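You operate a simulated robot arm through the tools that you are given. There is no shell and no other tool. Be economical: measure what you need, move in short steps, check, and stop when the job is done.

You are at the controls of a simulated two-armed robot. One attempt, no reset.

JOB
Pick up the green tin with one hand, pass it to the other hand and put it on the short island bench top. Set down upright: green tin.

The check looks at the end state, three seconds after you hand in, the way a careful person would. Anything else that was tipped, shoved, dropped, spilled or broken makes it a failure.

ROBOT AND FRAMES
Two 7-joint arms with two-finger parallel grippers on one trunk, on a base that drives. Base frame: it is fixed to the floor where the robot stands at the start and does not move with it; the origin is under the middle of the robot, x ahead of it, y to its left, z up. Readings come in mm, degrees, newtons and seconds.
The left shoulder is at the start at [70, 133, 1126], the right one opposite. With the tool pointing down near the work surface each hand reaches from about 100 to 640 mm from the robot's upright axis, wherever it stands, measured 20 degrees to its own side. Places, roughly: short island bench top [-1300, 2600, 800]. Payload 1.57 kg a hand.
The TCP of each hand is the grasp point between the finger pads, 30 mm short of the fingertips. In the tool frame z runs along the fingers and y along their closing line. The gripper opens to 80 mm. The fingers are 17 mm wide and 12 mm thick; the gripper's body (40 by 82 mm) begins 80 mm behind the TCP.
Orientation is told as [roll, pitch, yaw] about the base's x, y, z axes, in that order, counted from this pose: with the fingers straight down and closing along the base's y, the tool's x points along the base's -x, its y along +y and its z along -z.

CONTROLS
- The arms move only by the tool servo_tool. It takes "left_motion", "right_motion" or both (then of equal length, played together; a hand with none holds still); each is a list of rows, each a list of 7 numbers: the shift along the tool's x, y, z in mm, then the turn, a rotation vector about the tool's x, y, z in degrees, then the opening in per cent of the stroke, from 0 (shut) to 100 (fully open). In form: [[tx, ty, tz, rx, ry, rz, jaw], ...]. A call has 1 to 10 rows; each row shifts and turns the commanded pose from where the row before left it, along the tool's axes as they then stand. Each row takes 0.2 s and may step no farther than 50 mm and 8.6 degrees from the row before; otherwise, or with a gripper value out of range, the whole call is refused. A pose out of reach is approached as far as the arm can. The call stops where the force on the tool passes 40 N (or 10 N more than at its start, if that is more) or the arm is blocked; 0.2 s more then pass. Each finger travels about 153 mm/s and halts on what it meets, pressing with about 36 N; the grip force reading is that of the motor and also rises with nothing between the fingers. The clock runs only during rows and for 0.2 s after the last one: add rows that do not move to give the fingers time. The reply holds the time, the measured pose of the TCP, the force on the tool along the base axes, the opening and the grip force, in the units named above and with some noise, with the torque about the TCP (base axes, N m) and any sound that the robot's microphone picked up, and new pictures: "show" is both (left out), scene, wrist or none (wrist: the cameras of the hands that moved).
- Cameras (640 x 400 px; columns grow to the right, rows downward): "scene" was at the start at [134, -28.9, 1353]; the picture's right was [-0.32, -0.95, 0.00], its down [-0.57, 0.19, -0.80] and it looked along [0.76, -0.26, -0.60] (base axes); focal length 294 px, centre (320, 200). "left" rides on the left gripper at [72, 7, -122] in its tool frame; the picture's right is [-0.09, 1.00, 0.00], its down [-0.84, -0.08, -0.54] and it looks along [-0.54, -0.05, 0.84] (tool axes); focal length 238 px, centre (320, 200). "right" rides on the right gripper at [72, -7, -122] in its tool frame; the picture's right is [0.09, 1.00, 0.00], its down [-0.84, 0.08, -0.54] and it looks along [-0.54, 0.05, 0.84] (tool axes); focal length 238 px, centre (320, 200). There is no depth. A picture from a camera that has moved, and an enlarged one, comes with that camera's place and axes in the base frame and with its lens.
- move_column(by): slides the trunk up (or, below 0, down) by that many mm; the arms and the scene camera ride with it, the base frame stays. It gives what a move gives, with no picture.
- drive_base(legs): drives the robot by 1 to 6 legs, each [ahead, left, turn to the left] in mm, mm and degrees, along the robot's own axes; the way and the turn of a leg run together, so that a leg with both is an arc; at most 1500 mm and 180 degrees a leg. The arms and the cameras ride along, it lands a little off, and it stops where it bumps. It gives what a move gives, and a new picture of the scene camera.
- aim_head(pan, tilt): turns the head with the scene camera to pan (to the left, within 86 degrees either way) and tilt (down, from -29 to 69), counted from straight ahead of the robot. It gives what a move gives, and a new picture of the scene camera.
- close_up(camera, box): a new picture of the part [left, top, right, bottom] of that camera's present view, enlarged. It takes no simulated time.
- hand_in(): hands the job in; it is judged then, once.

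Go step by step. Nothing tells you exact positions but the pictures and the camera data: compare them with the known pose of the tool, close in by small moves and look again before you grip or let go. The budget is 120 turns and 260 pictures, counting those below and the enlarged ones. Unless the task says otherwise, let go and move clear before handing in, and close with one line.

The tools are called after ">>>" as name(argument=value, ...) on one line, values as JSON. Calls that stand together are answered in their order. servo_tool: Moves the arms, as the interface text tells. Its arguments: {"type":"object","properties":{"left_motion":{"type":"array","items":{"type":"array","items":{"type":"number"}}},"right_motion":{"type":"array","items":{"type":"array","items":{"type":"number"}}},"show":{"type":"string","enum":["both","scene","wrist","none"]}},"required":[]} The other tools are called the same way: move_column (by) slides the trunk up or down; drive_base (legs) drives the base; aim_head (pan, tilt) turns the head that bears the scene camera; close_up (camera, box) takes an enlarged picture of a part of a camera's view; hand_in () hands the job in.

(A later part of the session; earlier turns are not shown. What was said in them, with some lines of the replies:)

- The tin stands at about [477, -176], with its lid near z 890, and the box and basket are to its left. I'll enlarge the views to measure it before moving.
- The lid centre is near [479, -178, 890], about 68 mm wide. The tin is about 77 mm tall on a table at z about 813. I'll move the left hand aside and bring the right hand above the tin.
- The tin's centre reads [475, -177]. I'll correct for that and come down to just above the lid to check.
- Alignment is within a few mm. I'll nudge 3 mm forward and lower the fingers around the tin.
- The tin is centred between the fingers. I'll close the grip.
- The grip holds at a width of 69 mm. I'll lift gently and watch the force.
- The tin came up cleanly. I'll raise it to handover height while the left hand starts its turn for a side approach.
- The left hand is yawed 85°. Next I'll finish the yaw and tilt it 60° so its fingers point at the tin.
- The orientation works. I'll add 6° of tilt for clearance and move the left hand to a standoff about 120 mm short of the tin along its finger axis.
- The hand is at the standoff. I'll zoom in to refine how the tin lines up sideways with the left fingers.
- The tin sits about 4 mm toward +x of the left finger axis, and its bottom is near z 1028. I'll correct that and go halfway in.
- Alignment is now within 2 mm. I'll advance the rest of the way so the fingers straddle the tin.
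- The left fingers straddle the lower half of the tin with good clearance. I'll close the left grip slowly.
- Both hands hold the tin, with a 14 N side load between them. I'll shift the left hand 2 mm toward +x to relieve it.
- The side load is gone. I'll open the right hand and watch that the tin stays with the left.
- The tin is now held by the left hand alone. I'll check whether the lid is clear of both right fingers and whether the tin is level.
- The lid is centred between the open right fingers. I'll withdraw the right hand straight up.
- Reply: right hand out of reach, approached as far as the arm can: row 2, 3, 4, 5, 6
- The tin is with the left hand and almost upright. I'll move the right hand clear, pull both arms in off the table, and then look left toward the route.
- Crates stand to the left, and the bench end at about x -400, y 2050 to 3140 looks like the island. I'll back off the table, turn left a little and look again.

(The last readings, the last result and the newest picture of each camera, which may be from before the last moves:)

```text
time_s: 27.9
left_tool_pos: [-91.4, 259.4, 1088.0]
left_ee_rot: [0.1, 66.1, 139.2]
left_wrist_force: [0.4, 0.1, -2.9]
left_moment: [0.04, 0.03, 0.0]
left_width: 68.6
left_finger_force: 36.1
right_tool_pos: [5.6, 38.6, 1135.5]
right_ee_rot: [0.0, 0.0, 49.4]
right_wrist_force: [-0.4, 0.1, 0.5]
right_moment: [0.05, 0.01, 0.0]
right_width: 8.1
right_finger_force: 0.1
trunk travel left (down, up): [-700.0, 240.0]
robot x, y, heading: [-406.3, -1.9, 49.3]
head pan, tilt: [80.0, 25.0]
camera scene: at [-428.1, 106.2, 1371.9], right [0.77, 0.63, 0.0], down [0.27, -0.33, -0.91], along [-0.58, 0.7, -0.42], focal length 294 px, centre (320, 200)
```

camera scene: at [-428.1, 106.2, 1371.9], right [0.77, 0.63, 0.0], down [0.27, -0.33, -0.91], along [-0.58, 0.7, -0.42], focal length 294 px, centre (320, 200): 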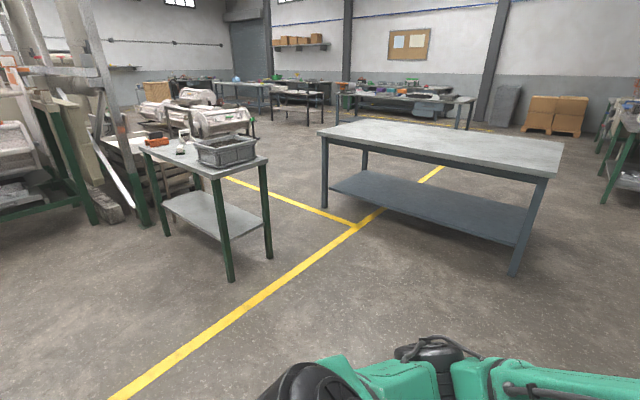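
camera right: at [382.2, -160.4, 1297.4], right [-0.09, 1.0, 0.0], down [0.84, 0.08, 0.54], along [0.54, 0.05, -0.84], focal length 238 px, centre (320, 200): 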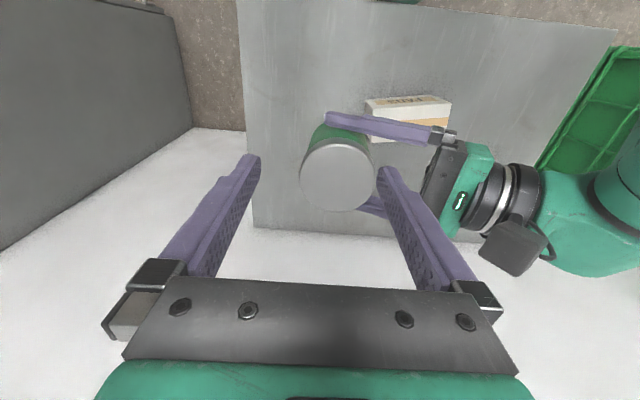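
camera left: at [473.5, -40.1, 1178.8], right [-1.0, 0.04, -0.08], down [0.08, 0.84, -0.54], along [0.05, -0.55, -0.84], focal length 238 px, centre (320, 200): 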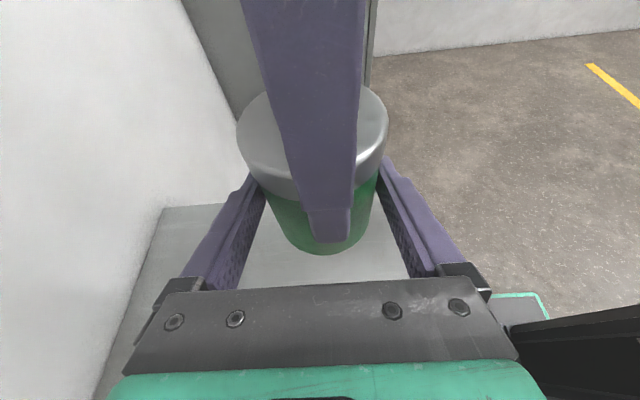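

The empty grey bench is the island: its near edge runs from about [-2160, 2170] to [-430, 2080]. I'll turn to face it and drive to roughly 600 mm short of it.

>>> drive_base(legs=[[0, 0, 40.7], [750, 250, 0], [650, 250, 0]])

>>> aim_head(pan=0, tilt=40)

```text
time_s: 37.5
left_tool_pos: [-794.7, 1815.5, 1089.1]
left_ee_rot: [0.0, 65.9, 178.2]
left_wrist_force: [-0.8, -0.6, -3.1]
left_moment: [0.02, 0.01, -0.02]
left_width: 68.5
left_finger_force: 36.2
right_tool_pos: [-582.2, 1705.6, 1137.0]
right_ee_rot: [0.0, 0.0, 88.5]
right_wrist_force: [0.5, -0.3, 0.3]
right_moment: [0.02, -0.02, 0.01]
right_width: 7.8
right_finger_force: 0.1
trunk travel left (down, up): [-700.0, 240.0]
robot x, y, heading: [-871.3, 1418.1, 88.3]
head pan, tilt: [80.0, 25.0]
camera scene: at [-960.5, 1483.6, 1372.0], right [0.2, 0.98, 0.0], down [0.41, -0.08, -0.91], along [-0.89, 0.18, -0.42], focal length 294 px, centre (320, 200)
```

scene: 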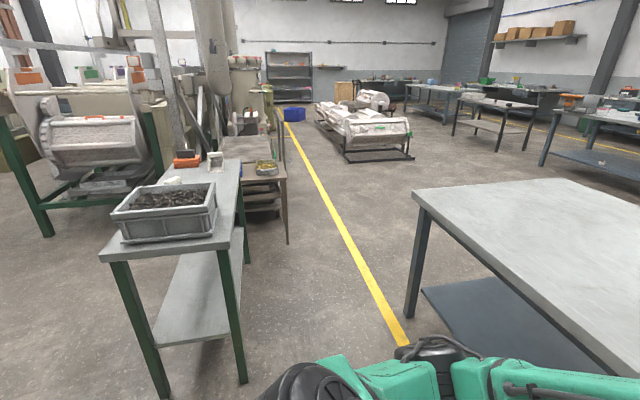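

```text
time_s: 39.0
left_tool_pos: [-795.3, 1816.6, 1088.2]
left_ee_rot: [0.2, 65.9, 178.2]
left_wrist_force: [0.5, -0.3, -1.5]
left_moment: [0.0, 0.01, 0.01]
left_width: 68.4
left_finger_force: 36.4
right_tool_pos: [-581.6, 1706.1, 1136.3]
right_ee_rot: [0.1, -0.1, 88.4]
right_wrist_force: [0.3, 0.7, -0.4]
right_moment: [-0.02, 0.0, 0.0]
right_width: 8.0
right_finger_force: 0.0
trunk travel left (down, up): [-700.0, 240.0]
robot x, y, heading: [-872.3, 1412.0, 88.4]
head pan, tilt: [0.0, 40.0]
camera scene: at [-868.1, 1550.6, 1348.6], right [1.0, -0.03, 0.0], down [-0.02, -0.64, -0.77], along [0.02, 0.77, -0.64], focal length 294 px, centre (320, 200)
```

scene: 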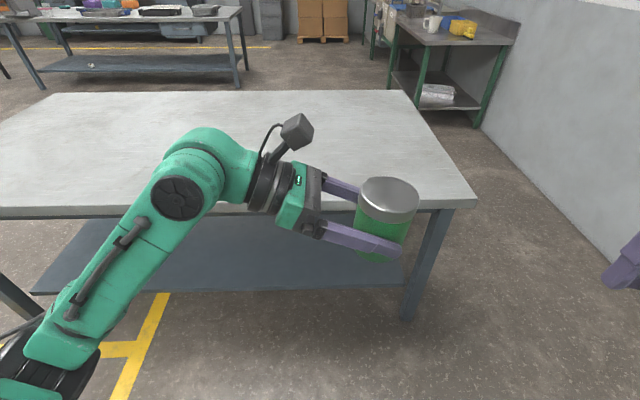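

The bench edge is about 770 mm ahead and the top is clear. Before approaching I'll swing the left hand, in free space, to point forward so the elbow stays off the bench.

>>> servo_tool(left_motion=[[-13.6, -20, -30.4, 0, 0, 0, 40], [-13.6, -20, -30.4, 0, 0, 0, 40], [-13.6, -20, -30.4, 0, 0, 0, 40], [0, 0, 0, 3.8, 0, -1.7, 40], [0, 0, 0, 7.7, 0, -3.43, 40], [0, 0, 0, 7.7, 0, -3.43, 40], [0, 0, 0, 7.7, 0, -3.43, 40], [0, 0, 0, 7.7, 0, -3.43, 40], [0, 0, 0, 0, 0, 0, 40]])

```text
time_s: 41.0
left_tool_pos: [-893.5, 1880.5, 1087.5]
left_ee_rot: [0.1, 65.8, -160.7]
left_wrist_force: [0.4, 0.4, -2.3]
left_moment: [-0.06, 0.01, 0.02]
left_width: 68.4
left_finger_force: 36.2
left hand out of reach, approached as far as the arm can: row 7, 8
right_tool_pos: [-580.9, 1706.2, 1135.5]
right_ee_rot: [0.0, -0.1, 88.5]
right_wrist_force: [0.4, 0.5, -0.1]
right_moment: [-0.02, 0.01, -0.04]
right_width: 8.0
right_finger_force: 0.1
trunk travel left (down, up): [-700.0, 240.0]
robot x, y, heading: [-872.1, 1415.1, 88.4]
head pan, tilt: [0.0, 40.0]
camera scene: at [-868.2, 1550.6, 1348.6], right [1.0, -0.03, 0.0], down [-0.02, -0.64, -0.77], along [0.02, 0.77, -0.64], focal length 294 px, centre (320, 200)
camera left: at [-968.6, 1847.2, 1202.6], right [0.29, -0.95, -0.08], down [-0.82, -0.2, -0.54], along [0.5, 0.23, -0.84], focal length 238 px, centre (320, 200)
```

scene: 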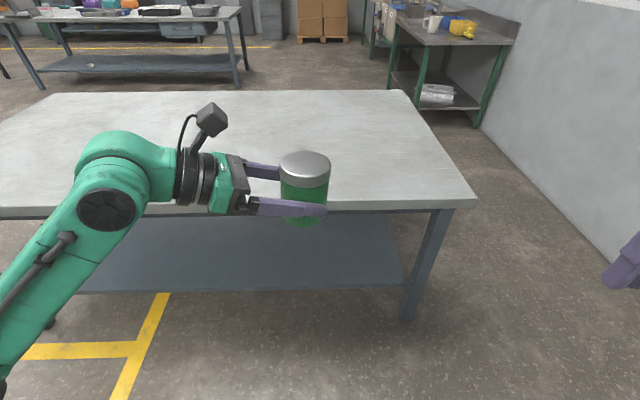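
left: 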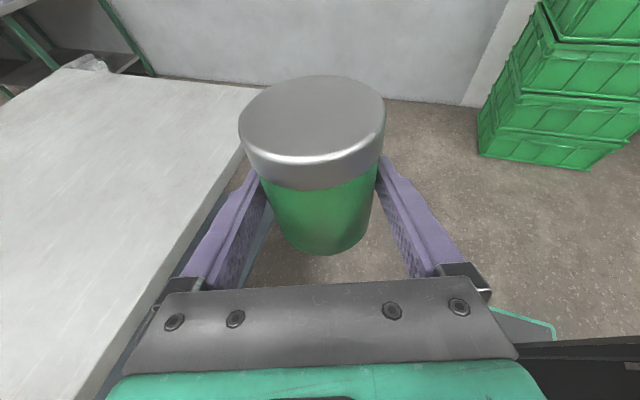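

The wrist stops turning at about 20°. I'll look down to the left to see where the elbow and forearm are relative to bench height.

>>> aim_head(pan=50, tilt=55)

```text
time_s: 42.2
left_tool_pos: [-894.1, 1880.7, 1086.8]
left_ee_rot: [0.0, 65.9, -160.8]
left_wrist_force: [0.2, -0.2, -2.6]
left_moment: [0.0, 0.01, 0.01]
left_width: 68.6
left_finger_force: 35.4
right_tool_pos: [-582.4, 1707.3, 1136.7]
right_ee_rot: [0.0, 0.1, 88.5]
right_wrist_force: [-0.8, 0.7, -0.1]
right_moment: [-0.02, -0.05, 0.01]
right_width: 8.0
right_finger_force: 0.2
trunk travel left (down, up): [-700.0, 240.0]
robot x, y, heading: [-870.3, 1417.6, 88.5]
head pan, tilt: [50.0, 55.0]
camera scene: at [-924.4, 1513.5, 1327.9], right [0.66, 0.75, 0.0], down [0.61, -0.54, -0.57], along [-0.43, 0.38, -0.82], focal length 294 px, centre (320, 200)
```

scene: 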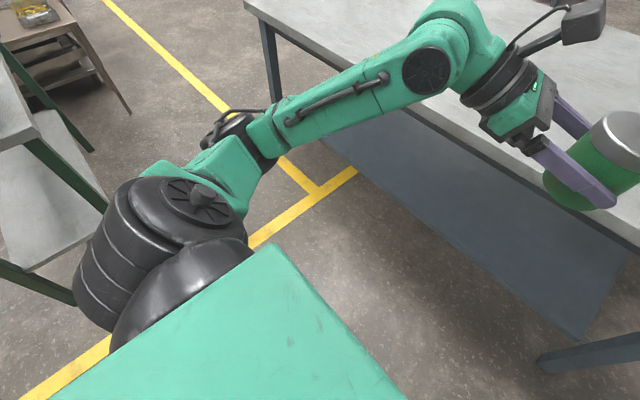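

The elbow is at about z 1000 to 1040, some 200 mm ahead of the robot, so it will stay short of the bench. I'll drive 370 mm closer with the tin high, then check.

>>> drive_base(legs=[[370, 0, 1.5]])

>>> aim_head(pan=5, tilt=55)

```text
time_s: 44.5
left_tool_pos: [-907.0, 2249.0, 1087.4]
left_ee_rot: [0.0, 65.9, -159.0]
left_wrist_force: [0.4, -0.5, -2.7]
left_moment: [0.01, -0.03, -0.02]
left_width: 68.6
left_finger_force: 36.2
right_tool_pos: [-588.1, 2085.1, 1136.7]
right_ee_rot: [0.1, 0.1, 90.4]
right_wrist_force: [-0.6, -0.3, 0.0]
right_moment: [0.0, 0.03, -0.01]
right_width: 8.0
right_finger_force: 0.1
trunk travel left (down, up): [-700.0, 240.0]
robot x, y, heading: [-867.2, 1786.4, 90.6]
head pan, tilt: [50.0, 55.0]
camera scene: at [-924.1, 1880.3, 1328.0], right [0.64, 0.77, 0.0], down [0.63, -0.52, -0.57], along [-0.44, 0.37, -0.82], focal length 294 px, centre (320, 200)
```

scene: 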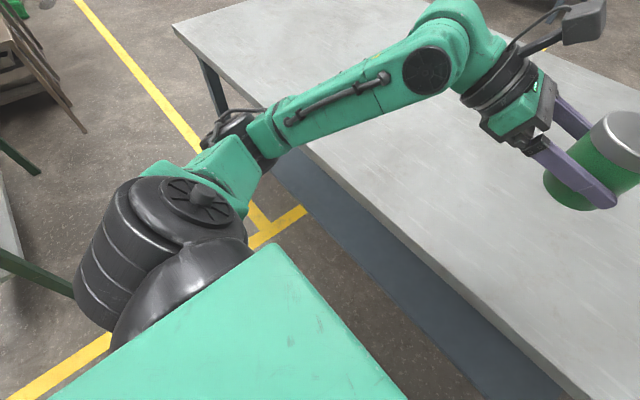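

```text
time_s: 45.7
left_tool_pos: [-904.1, 2249.6, 1087.4]
left_ee_rot: [-0.1, 65.9, -158.8]
left_wrist_force: [0.9, 0.4, -2.8]
left_moment: [0.01, 0.04, 0.0]
left_width: 68.8
left_finger_force: 35.9
right_tool_pos: [-588.2, 2084.5, 1136.9]
right_ee_rot: [0.1, 0.0, 90.4]
right_wrist_force: [-0.1, 1.1, -0.1]
right_moment: [-0.01, -0.04, -0.01]
right_width: 7.9
right_finger_force: 0.0
trunk travel left (down, up): [-700.0, 240.0]
robot x, y, heading: [-870.4, 1784.5, 90.0]
head pan, tilt: [5.0, 55.0]
camera scene: at [-875.4, 1906.8, 1327.9], right [1.0, 0.1, 0.0], down [0.08, -0.82, -0.57], along [-0.05, 0.57, -0.82], focal length 294 px, centre (320, 200)
```

scene: 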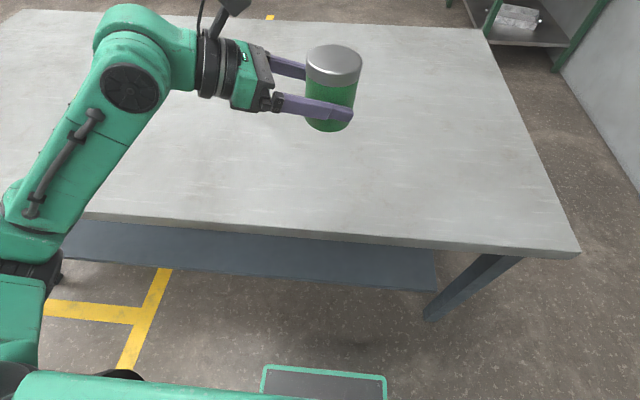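

The edge is at y about 2205, and the base front is about 200 mm short of it. I'll creep 80 mm closer, then lower the trunk 120 mm.

>>> drive_base(legs=[[80, 0, 0]])

>>> move_column(by=-120)

>>> aim_head(pan=30, tilt=50)

```text
time_s: 46.7
left_tool_pos: [-905.5, 2326.6, 1088.2]
left_ee_rot: [-0.2, 65.9, -159.2]
left_wrist_force: [0.2, -0.3, -2.0]
left_moment: [-0.01, 0.03, -0.01]
left_width: 68.6
left_finger_force: 36.2
right_tool_pos: [-588.3, 2162.3, 1138.2]
right_ee_rot: [0.0, -0.2, 90.3]
right_wrist_force: [0.3, -0.5, 0.2]
right_moment: [-0.02, 0.01, -0.02]
right_width: 7.9
right_finger_force: 0.0
trunk travel left (down, up): [-700.0, 240.0]
robot x, y, heading: [-866.0, 1863.2, 90.4]
head pan, tilt: [5.0, 55.0]
camera scene: at [-875.6, 1983.7, 1328.1], right [1.0, 0.09, 0.0], down [0.08, -0.82, -0.57], along [-0.05, 0.57, -0.82], focal length 294 px, centre (320, 200)
```

scene: 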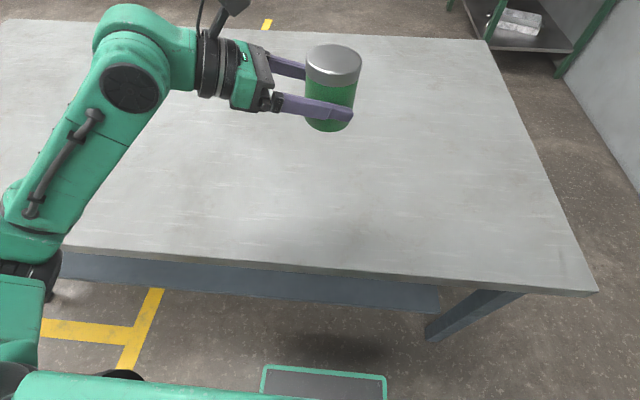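

```text
time_s: 48.2
left_tool_pos: [-904.4, 2327.2, 967.0]
left_ee_rot: [0.0, 65.9, -159.0]
left_wrist_force: [-0.1, 0.3, -2.7]
left_moment: [-0.02, 0.02, -0.02]
left_width: 68.4
left_finger_force: 36.9
right_tool_pos: [-587.8, 2162.1, 1017.7]
right_ee_rot: [0.0, 0.0, 90.4]
right_wrist_force: [-0.4, 0.2, 0.8]
right_moment: [-0.02, -0.04, 0.0]
right_width: 8.2
right_finger_force: 0.1
trunk travel left (down, up): [-580.0, 360.0]
robot x, y, heading: [-871.3, 1860.4, 90.5]
head pan, tilt: [5.0, 55.0]
```

```text
time_s: 49.1
left_tool_pos: [-904.7, 2327.8, 966.2]
left_ee_rot: [-0.1, 65.8, -158.9]
left_wrist_force: [0.2, 0.5, -2.2]
left_moment: [0.0, 0.04, 0.0]
left_width: 68.7
left_finger_force: 36.0
right_tool_pos: [-587.8, 2163.8, 1017.3]
right_ee_rot: [0.1, 0.0, 90.3]
right_wrist_force: [0.1, 0.0, -0.1]
right_moment: [-0.02, 0.0, -0.01]
right_width: 7.9
right_finger_force: 0.1
trunk travel left (down, up): [-580.0, 360.0]
robot x, y, heading: [-867.8, 1865.8, 90.2]
head pan, tilt: [30.0, 50.0]
camera scene: at [-907.8, 1980.1, 1214.4], right [0.86, 0.5, 0.0], down [0.39, -0.66, -0.64], along [-0.32, 0.55, -0.77], focal length 294 px, centre (320, 200)
```

scene: 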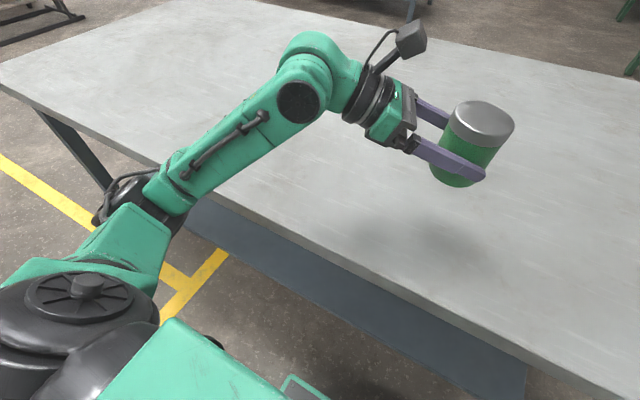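

The elbow is clear of the edge, and the tin is about 120 mm inside it with its bottom near z 930. I'll lower the arm 70 mm and measure.

>>> servo_tool(left_motion=[[-16, 0, 7.1, 0, 0, 0, 40], [-16, 0, 7.1, 0, 0, 0, 40], [-16, 0, 7.1, 0, 0, 0, 40], [-16, 0, 7.1, 0, 0, 0, 40], [0, 0, 0, 0, 0, 0, 40]])

>>> close_up(camera="scene", box=[380, 90, 580, 250])

```text
time_s: 50.3
left_tool_pos: [-905.0, 2327.8, 897.8]
left_ee_rot: [0.0, 65.9, -159.0]
left_wrist_force: [0.3, 0.2, -2.1]
left_moment: [0.01, 0.03, -0.02]
left_width: 68.6
left_finger_force: 35.9
right_tool_pos: [-587.9, 2163.7, 1016.3]
right_ee_rot: [-0.1, 0.1, 90.2]
right_wrist_force: [-0.7, -0.5, 0.1]
right_moment: [-0.03, -0.01, 0.02]
right_width: 8.1
right_finger_force: 0.1
trunk travel left (down, up): [-580.0, 360.0]
robot x, y, heading: [-869.8, 1865.6, 90.3]
head pan, tilt: [30.0, 50.0]
camera scene: at [-907.8, 1980.0, 1214.4], right [0.86, 0.51, 0.0], down [0.39, -0.66, -0.64], along [-0.32, 0.55, -0.77], focal length 294 px, centre (320, 200)
camera left: at [-980.1, 2290.9, 1013.7], right [0.32, -0.94, -0.08], down [-0.81, -0.23, -0.54], along [0.49, 0.24, -0.84], focal length 238 px, centre (320, 200)
```

scene: 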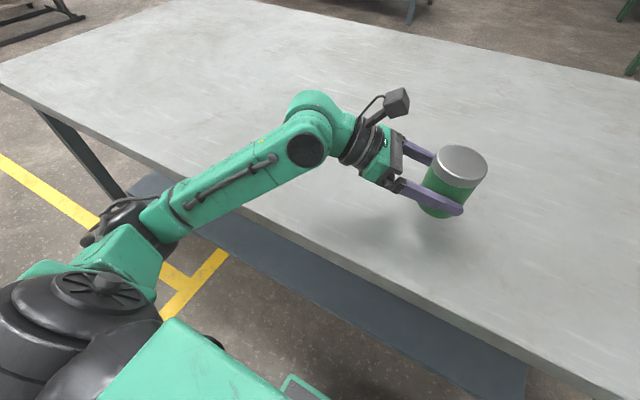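
left: 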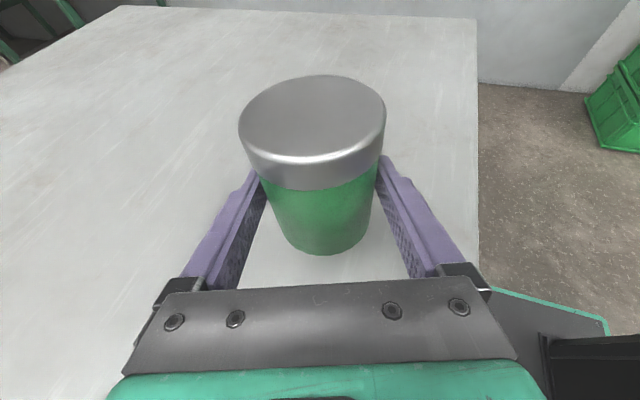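

```text
2.50 times, centred on (480, 170) of scene
camera zoom: at [-907.8, 1980.0, 1214.4], right [0.86, 0.51, 0.0], down [0.39, -0.66, -0.64], along [-0.32, 0.55, -0.77], focal length 734 px, centre (-80, 275)
```

zoom: 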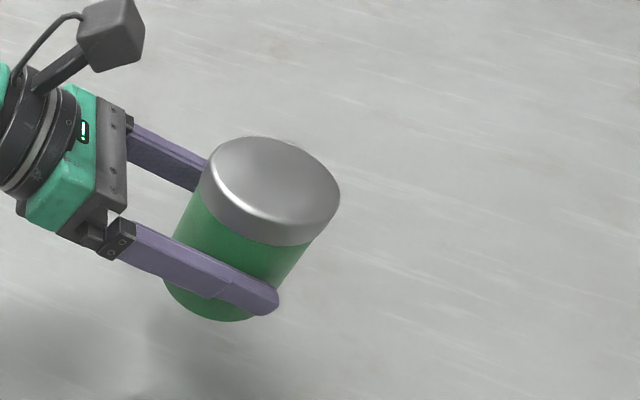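

The tin's axis matches true vertical in the picture. I'll go down another 48 mm, leaving roughly 15 mm.

>>> servo_tool(left_motion=[[-14.6, 0, 6.5, 0, 0, 0, 40], [-14.6, 0, 6.5, 0, 0, 0, 40], [-14.6, 0, 6.5, 0, 0, 0, 40], [0, 0, 0, 0, 0, 0, 40]], show="wrist")

>>> aim_head(pan=5, tilt=55)

>>> close_up(camera="scene", box=[220, 60, 420, 220])

```text
time_s: 51.3
left_tool_pos: [-904.8, 2326.1, 850.6]
left_ee_rot: [-0.1, 66.0, -158.9]
left_wrist_force: [-0.1, -0.1, -3.0]
left_moment: [-0.01, -0.01, 0.02]
left_width: 68.7
left_finger_force: 35.9
right_tool_pos: [-586.5, 2163.4, 1017.4]
right_ee_rot: [-0.1, 0.0, 90.4]
right_wrist_force: [0.7, -0.1, 0.0]
right_moment: [-0.02, -0.03, 0.03]
right_width: 8.0
right_finger_force: 0.1
trunk travel left (down, up): [-580.0, 360.0]
robot x, y, heading: [-869.0, 1862.6, 90.1]
head pan, tilt: [30.0, 50.0]
camera left: at [-980.1, 2291.4, 965.1], right [0.32, -0.94, -0.08], down [-0.81, -0.23, -0.54], along [0.49, 0.24, -0.84], focal length 238 px, centre (320, 200)
```

left: 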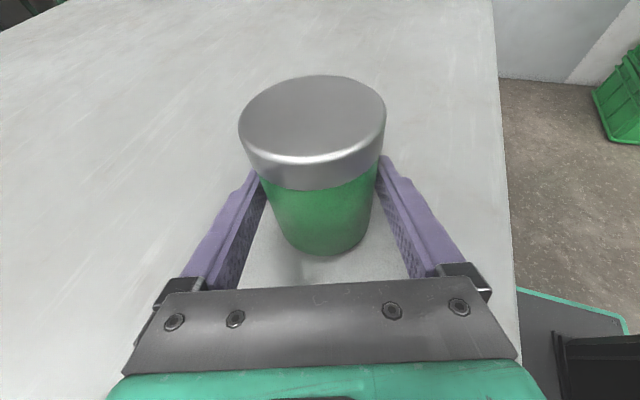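

```text
time_s: 52.2
left_tool_pos: [-905.8, 2327.2, 850.8]
left_ee_rot: [0.1, 65.9, -159.0]
left_wrist_force: [-0.1, 0.4, -3.7]
left_moment: [-0.01, 0.0, -0.02]
left_width: 68.7
left_finger_force: 36.2
right_tool_pos: [-588.7, 2163.6, 1016.7]
right_ee_rot: [0.0, 0.0, 90.3]
right_wrist_force: [0.3, 0.6, 0.3]
right_moment: [-0.03, 0.02, 0.0]
right_width: 8.2
right_finger_force: 0.1
trunk travel left (down, up): [-580.0, 360.0]
robot x, y, heading: [-873.6, 1861.6, 90.2]
head pan, tilt: [5.0, 55.0]
camera scene: at [-875.8, 1985.3, 1207.9], right [1.0, 0.09, 0.0], down [0.08, -0.82, -0.57], along [-0.05, 0.57, -0.82], focal length 294 px, centre (320, 200)
```

scene: 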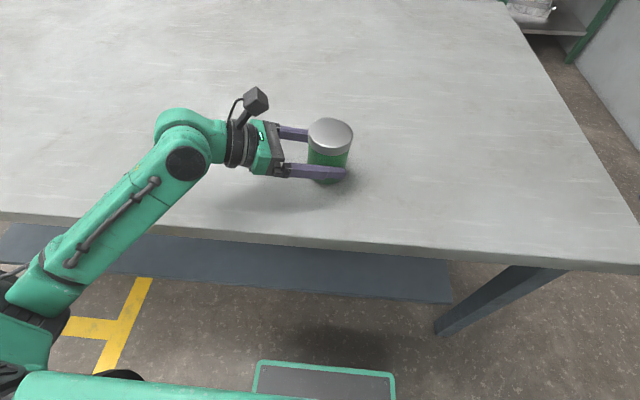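

```text
2.50 times, centred on (320, 140) of scene
camera zoom: at [-875.8, 1985.3, 1207.9], right [1.0, 0.09, 0.0], down [0.08, -0.82, -0.57], along [-0.05, 0.57, -0.82], focal length 734 px, centre (320, 350)
```

zoom: 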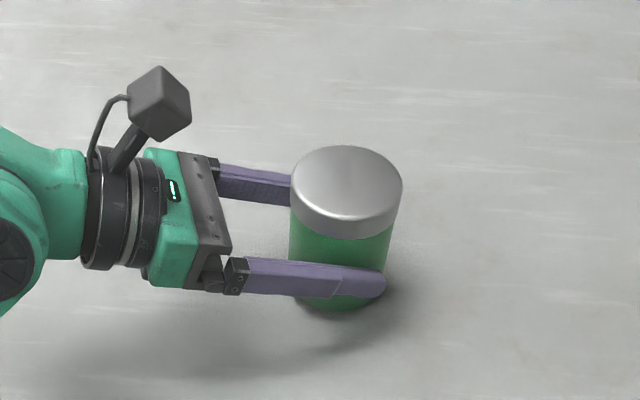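

The tin is just above the surface. I'll go down in 2 mm steps and watch for contact.

>>> servo_tool(left_motion=[[-1.83, 0, 0.815, 0, 0, 0, 40], [-1.83, 0, 0.815, 0, 0, 0, 40], [-1.83, 0, 0.815, 0, 0, 0, 40], [-1.83, 0, 0.815, 0, 0, 0, 40], [0, 0, 0, 0, 0, 0, 40]], show="none")

```text
time_s: 53.4
left_tool_pos: [-906.1, 2326.8, 844.8]
left_ee_rot: [-1.0, 66.2, -159.8]
left_wrist_force: [-1.3, 3.3, 17.6]
left_moment: [0.39, -0.69, 0.13]
left_width: 68.6
left_finger_force: 36.3
right_tool_pos: [-587.6, 2161.5, 1017.6]
right_ee_rot: [0.0, -0.1, 90.3]
right_wrist_force: [-1.5, -0.1, 0.6]
right_moment: [0.01, 0.0, 0.02]
right_width: 8.2
right_finger_force: 0.1
trunk travel left (down, up): [-580.0, 360.0]
robot x, y, heading: [-874.9, 1862.0, 90.2]
head pan, tilt: [5.0, 55.0]
```

It made contact, with about 20 N upward. I'll ease up 1.5 mm to leave a light touch and look.

>>> servo_tool(left_motion=[[1.4, 0, -0.62, 0, 0, 0, 40], [0, 0, 0, 0, 0, 0, 40]], show="none")

>>> close_up(camera="scene", box=[220, 60, 420, 220])

>>> close_up(camera="left", box=[200, 60, 440, 280])

```text
time_s: 54.0
left_tool_pos: [-906.2, 2326.7, 845.6]
left_ee_rot: [-0.6, 66.1, -159.4]
left_wrist_force: [-4.4, 5.3, 18.9]
left_moment: [0.52, -0.65, 0.32]
left_width: 68.6
left_finger_force: 36.2
right_tool_pos: [-590.2, 2161.2, 1017.5]
right_ee_rot: [0.0, -0.1, 90.4]
right_wrist_force: [0.5, -0.1, 0.0]
right_moment: [0.01, 0.0, 0.0]
right_width: 8.0
right_finger_force: 0.1
trunk travel left (down, up): [-580.0, 360.0]
robot x, y, heading: [-873.5, 1863.8, 90.5]
head pan, tilt: [5.0, 55.0]
```

```text
2.50 times, centred on (320, 140) of scene
camera zoom: at [-876.6, 1983.3, 1208.2], right [1.0, 0.09, 0.0], down [0.08, -0.81, -0.57], along [-0.05, 0.57, -0.82], focal length 734 px, centre (320, 350)
```

zoom: 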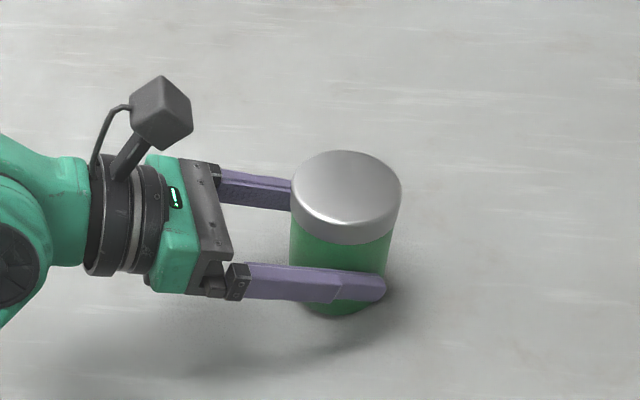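

```text
1.82 times, centred on (320, 170) of left
camera zoom: at [-980.6, 2289.7, 960.9], right [0.32, -0.94, -0.09], down [-0.81, -0.23, -0.55], along [0.49, 0.25, -0.83], focal length 433 px, centre (320, 254)
```

zoom: 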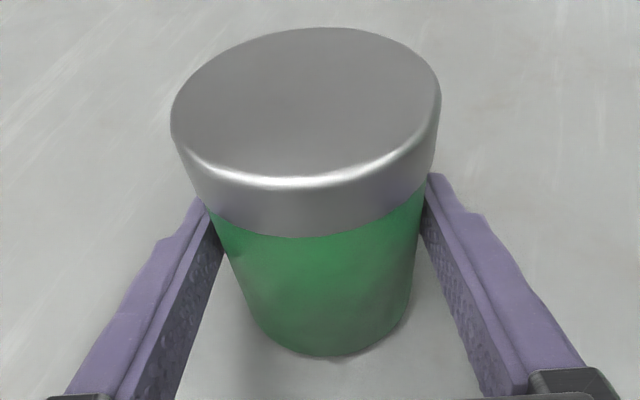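

The load is still about 19 N, so I'll ease up another 2 mm.

>>> servo_tool(left_motion=[[1.0, 0, -0.45, 0, 0, 0, 40], [0.9, 0, -0.4, 0, 0, 0, 40], [0, 0, 0, 0, 0, 0, 40]], show="none")

```text
time_s: 54.8
left_tool_pos: [-906.2, 2326.0, 846.1]
left_ee_rot: [-0.2, 66.0, -159.3]
left_wrist_force: [-4.6, 1.6, 15.4]
left_moment: [0.38, -0.45, 0.17]
left_width: 68.6
left_finger_force: 36.2
right_tool_pos: [-588.5, 2161.1, 1017.9]
right_ee_rot: [0.0, -0.2, 90.3]
right_wrist_force: [0.1, 0.0, -0.2]
right_moment: [-0.02, -0.03, 0.05]
right_width: 8.0
right_finger_force: 0.2
trunk travel left (down, up): [-580.0, 360.0]
robot x, y, heading: [-871.1, 1867.2, 90.5]
head pan, tilt: [5.0, 55.0]
```

It's coming down slowly, so I'll raise it 1.5 mm more.

>>> servo_tool(left_motion=[[1.4, 0, -0.62, 0, 0, 0, 40], [0, 0, 0, 0, 0, 0, 40]], show="none")

```text
time_s: 55.4
left_tool_pos: [-904.2, 2325.4, 846.3]
left_ee_rot: [0.2, 65.9, -158.8]
left_wrist_force: [-2.3, 0.3, 5.2]
left_moment: [0.15, -0.17, 0.06]
left_width: 68.6
left_finger_force: 35.8
right_tool_pos: [-587.2, 2162.2, 1017.1]
right_ee_rot: [0.0, 0.1, 90.3]
right_wrist_force: [0.2, -0.5, 1.2]
right_moment: [0.01, 0.01, -0.01]
right_width: 8.0
right_finger_force: 0.0
trunk travel left (down, up): [-580.0, 360.0]
robot x, y, heading: [-873.9, 1866.7, 90.0]
head pan, tilt: [5.0, 55.0]
```

The touch is light now, at about 5 N. I'll open the left hand slowly.

>>> servo_tool(left_motion=[[0, 0, 0, 0, 0, 0, 84], [0, 0, 0, 0, 0, 0, 88], [0, 0, 0, 0, 0, 0, 92], [0, 0, 0, 0, 0, 0, 96], [0, 0, 0, 0, 0, 0, 100], [0, 0, 0, 0, 0, 0, 100]], show="none")

>>> close_up(camera="scene", box=[220, 60, 420, 220])

>>> close_up(camera="left", box=[200, 60, 440, 280])

```text
time_s: 56.8
left_tool_pos: [-903.7, 2326.3, 847.8]
left_ee_rot: [-0.2, 66.0, -159.1]
left_wrist_force: [0.0, 0.5, -0.2]
left_moment: [0.01, 0.01, 0.01]
left_width: 80.2
left_finger_force: 0.2
right_tool_pos: [-586.8, 2163.3, 1016.7]
right_ee_rot: [0.0, -0.2, 90.4]
right_wrist_force: [0.1, 0.6, 0.8]
right_moment: [-0.02, -0.03, 0.01]
right_width: 7.7
right_finger_force: 0.1
trunk travel left (down, up): [-580.0, 360.0]
robot x, y, heading: [-871.0, 1865.4, 90.1]
head pan, tilt: [5.0, 55.0]
```

```text
2.50 times, centred on (320, 140) of scene
camera zoom: at [-875.6, 1985.0, 1207.9], right [1.0, 0.09, 0.0], down [0.08, -0.82, -0.57], along [-0.05, 0.57, -0.82], focal length 734 px, centre (320, 350)
```

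zoom: 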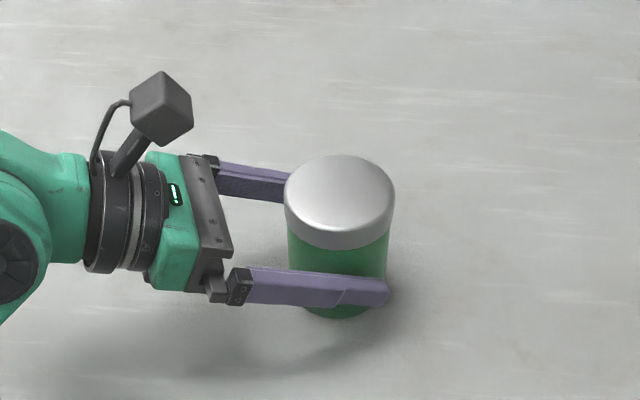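

```text
1.82 times, centred on (320, 170) of left
camera zoom: at [-979.3, 2291.4, 962.4], right [0.32, -0.94, -0.08], down [-0.81, -0.23, -0.54], along [0.49, 0.24, -0.84], focal length 433 px, centre (320, 254)
```

zoom: 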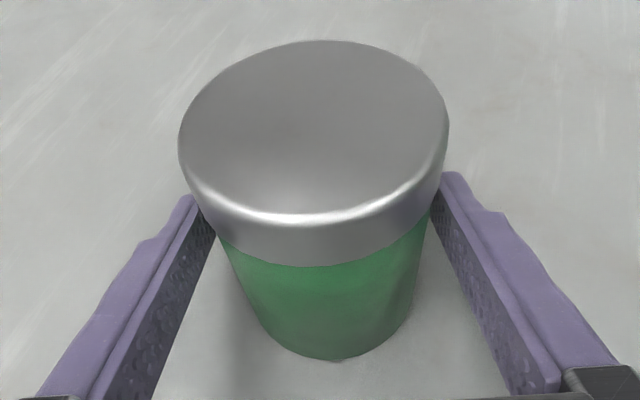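

The tin has settled upright and free. I'll recentre the fingers by 2 mm and slide back along the finger axis.

>>> servo_tool(left_motion=[[0, -2, 0, 0, 0, 0, 100], [0, 0, -8, 0, 0, 0, 100], [0, 0, -15, 0, 0, 0, 100], [0, 0, -20, 0, 0, 0, 100], [0, 0, -25, 0, 0, 0, 100], [0, 0, -30, 0, 0, 0, 100], [20, 0, -30, 0, 0, 0, 100], [30, 0, -20, 0, 0, 0, 100], [0, 0, 0, 0, 0, 0, 100]])

>>> close_up(camera="scene", box=[220, 60, 420, 220])

```text
time_s: 58.8
left_tool_pos: [-1011.4, 2289.0, 950.5]
left_ee_rot: [0.1, 65.9, -158.9]
left_wrist_force: [0.2, 0.3, 0.4]
left_moment: [-0.02, -0.01, 0.01]
left_width: 80.1
left_finger_force: 0.0
right_tool_pos: [-587.9, 2162.6, 1016.9]
right_ee_rot: [0.0, 0.0, 90.3]
right_wrist_force: [-0.1, 0.6, 0.3]
right_moment: [0.01, 0.01, -0.01]
right_width: 8.2
right_finger_force: 0.0
trunk travel left (down, up): [-580.0, 360.0]
robot x, y, heading: [-867.3, 1865.5, 90.2]
head pan, tilt: [5.0, 55.0]
camera scene: at [-875.8, 1985.0, 1207.9], right [1.0, 0.09, 0.0], down [0.08, -0.82, -0.57], along [-0.05, 0.57, -0.82], focal length 294 px, centre (320, 200)
camera left: at [-1085.8, 2252.4, 1066.0], right [0.32, -0.94, -0.08], down [-0.81, -0.23, -0.54], along [0.49, 0.24, -0.84], focal length 238 px, centre (320, 200)
```

scene: 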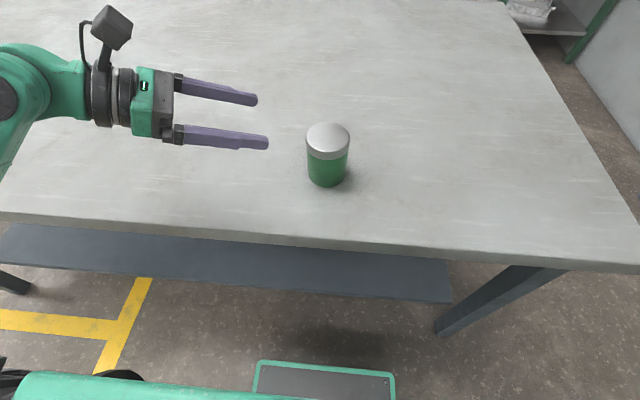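
left: 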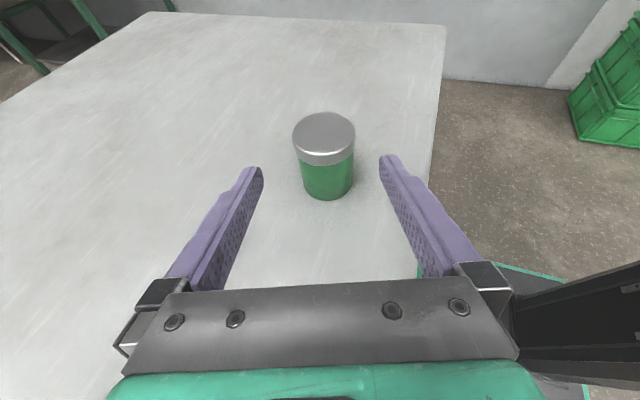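

```text
2.50 times, centred on (320, 140) of scene
camera zoom: at [-875.8, 1985.0, 1207.9], right [1.0, 0.09, 0.0], down [0.08, -0.82, -0.57], along [-0.05, 0.57, -0.82], focal length 734 px, centre (320, 350)
```

zoom: 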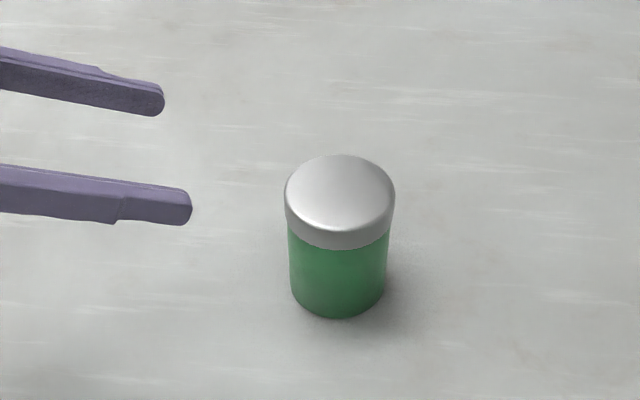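

The tin stands upright on the island bench, about 120 mm inside the edge, and both hands are clear. I'm handing in.

>>> hand_in()

```text
The job is handed in.
```

The green tin was picked up with the right hand, passed to the left in mid-air, and set down upright on the short island bench top. Both hands were clear of it, and I saw nothing else disturbed.
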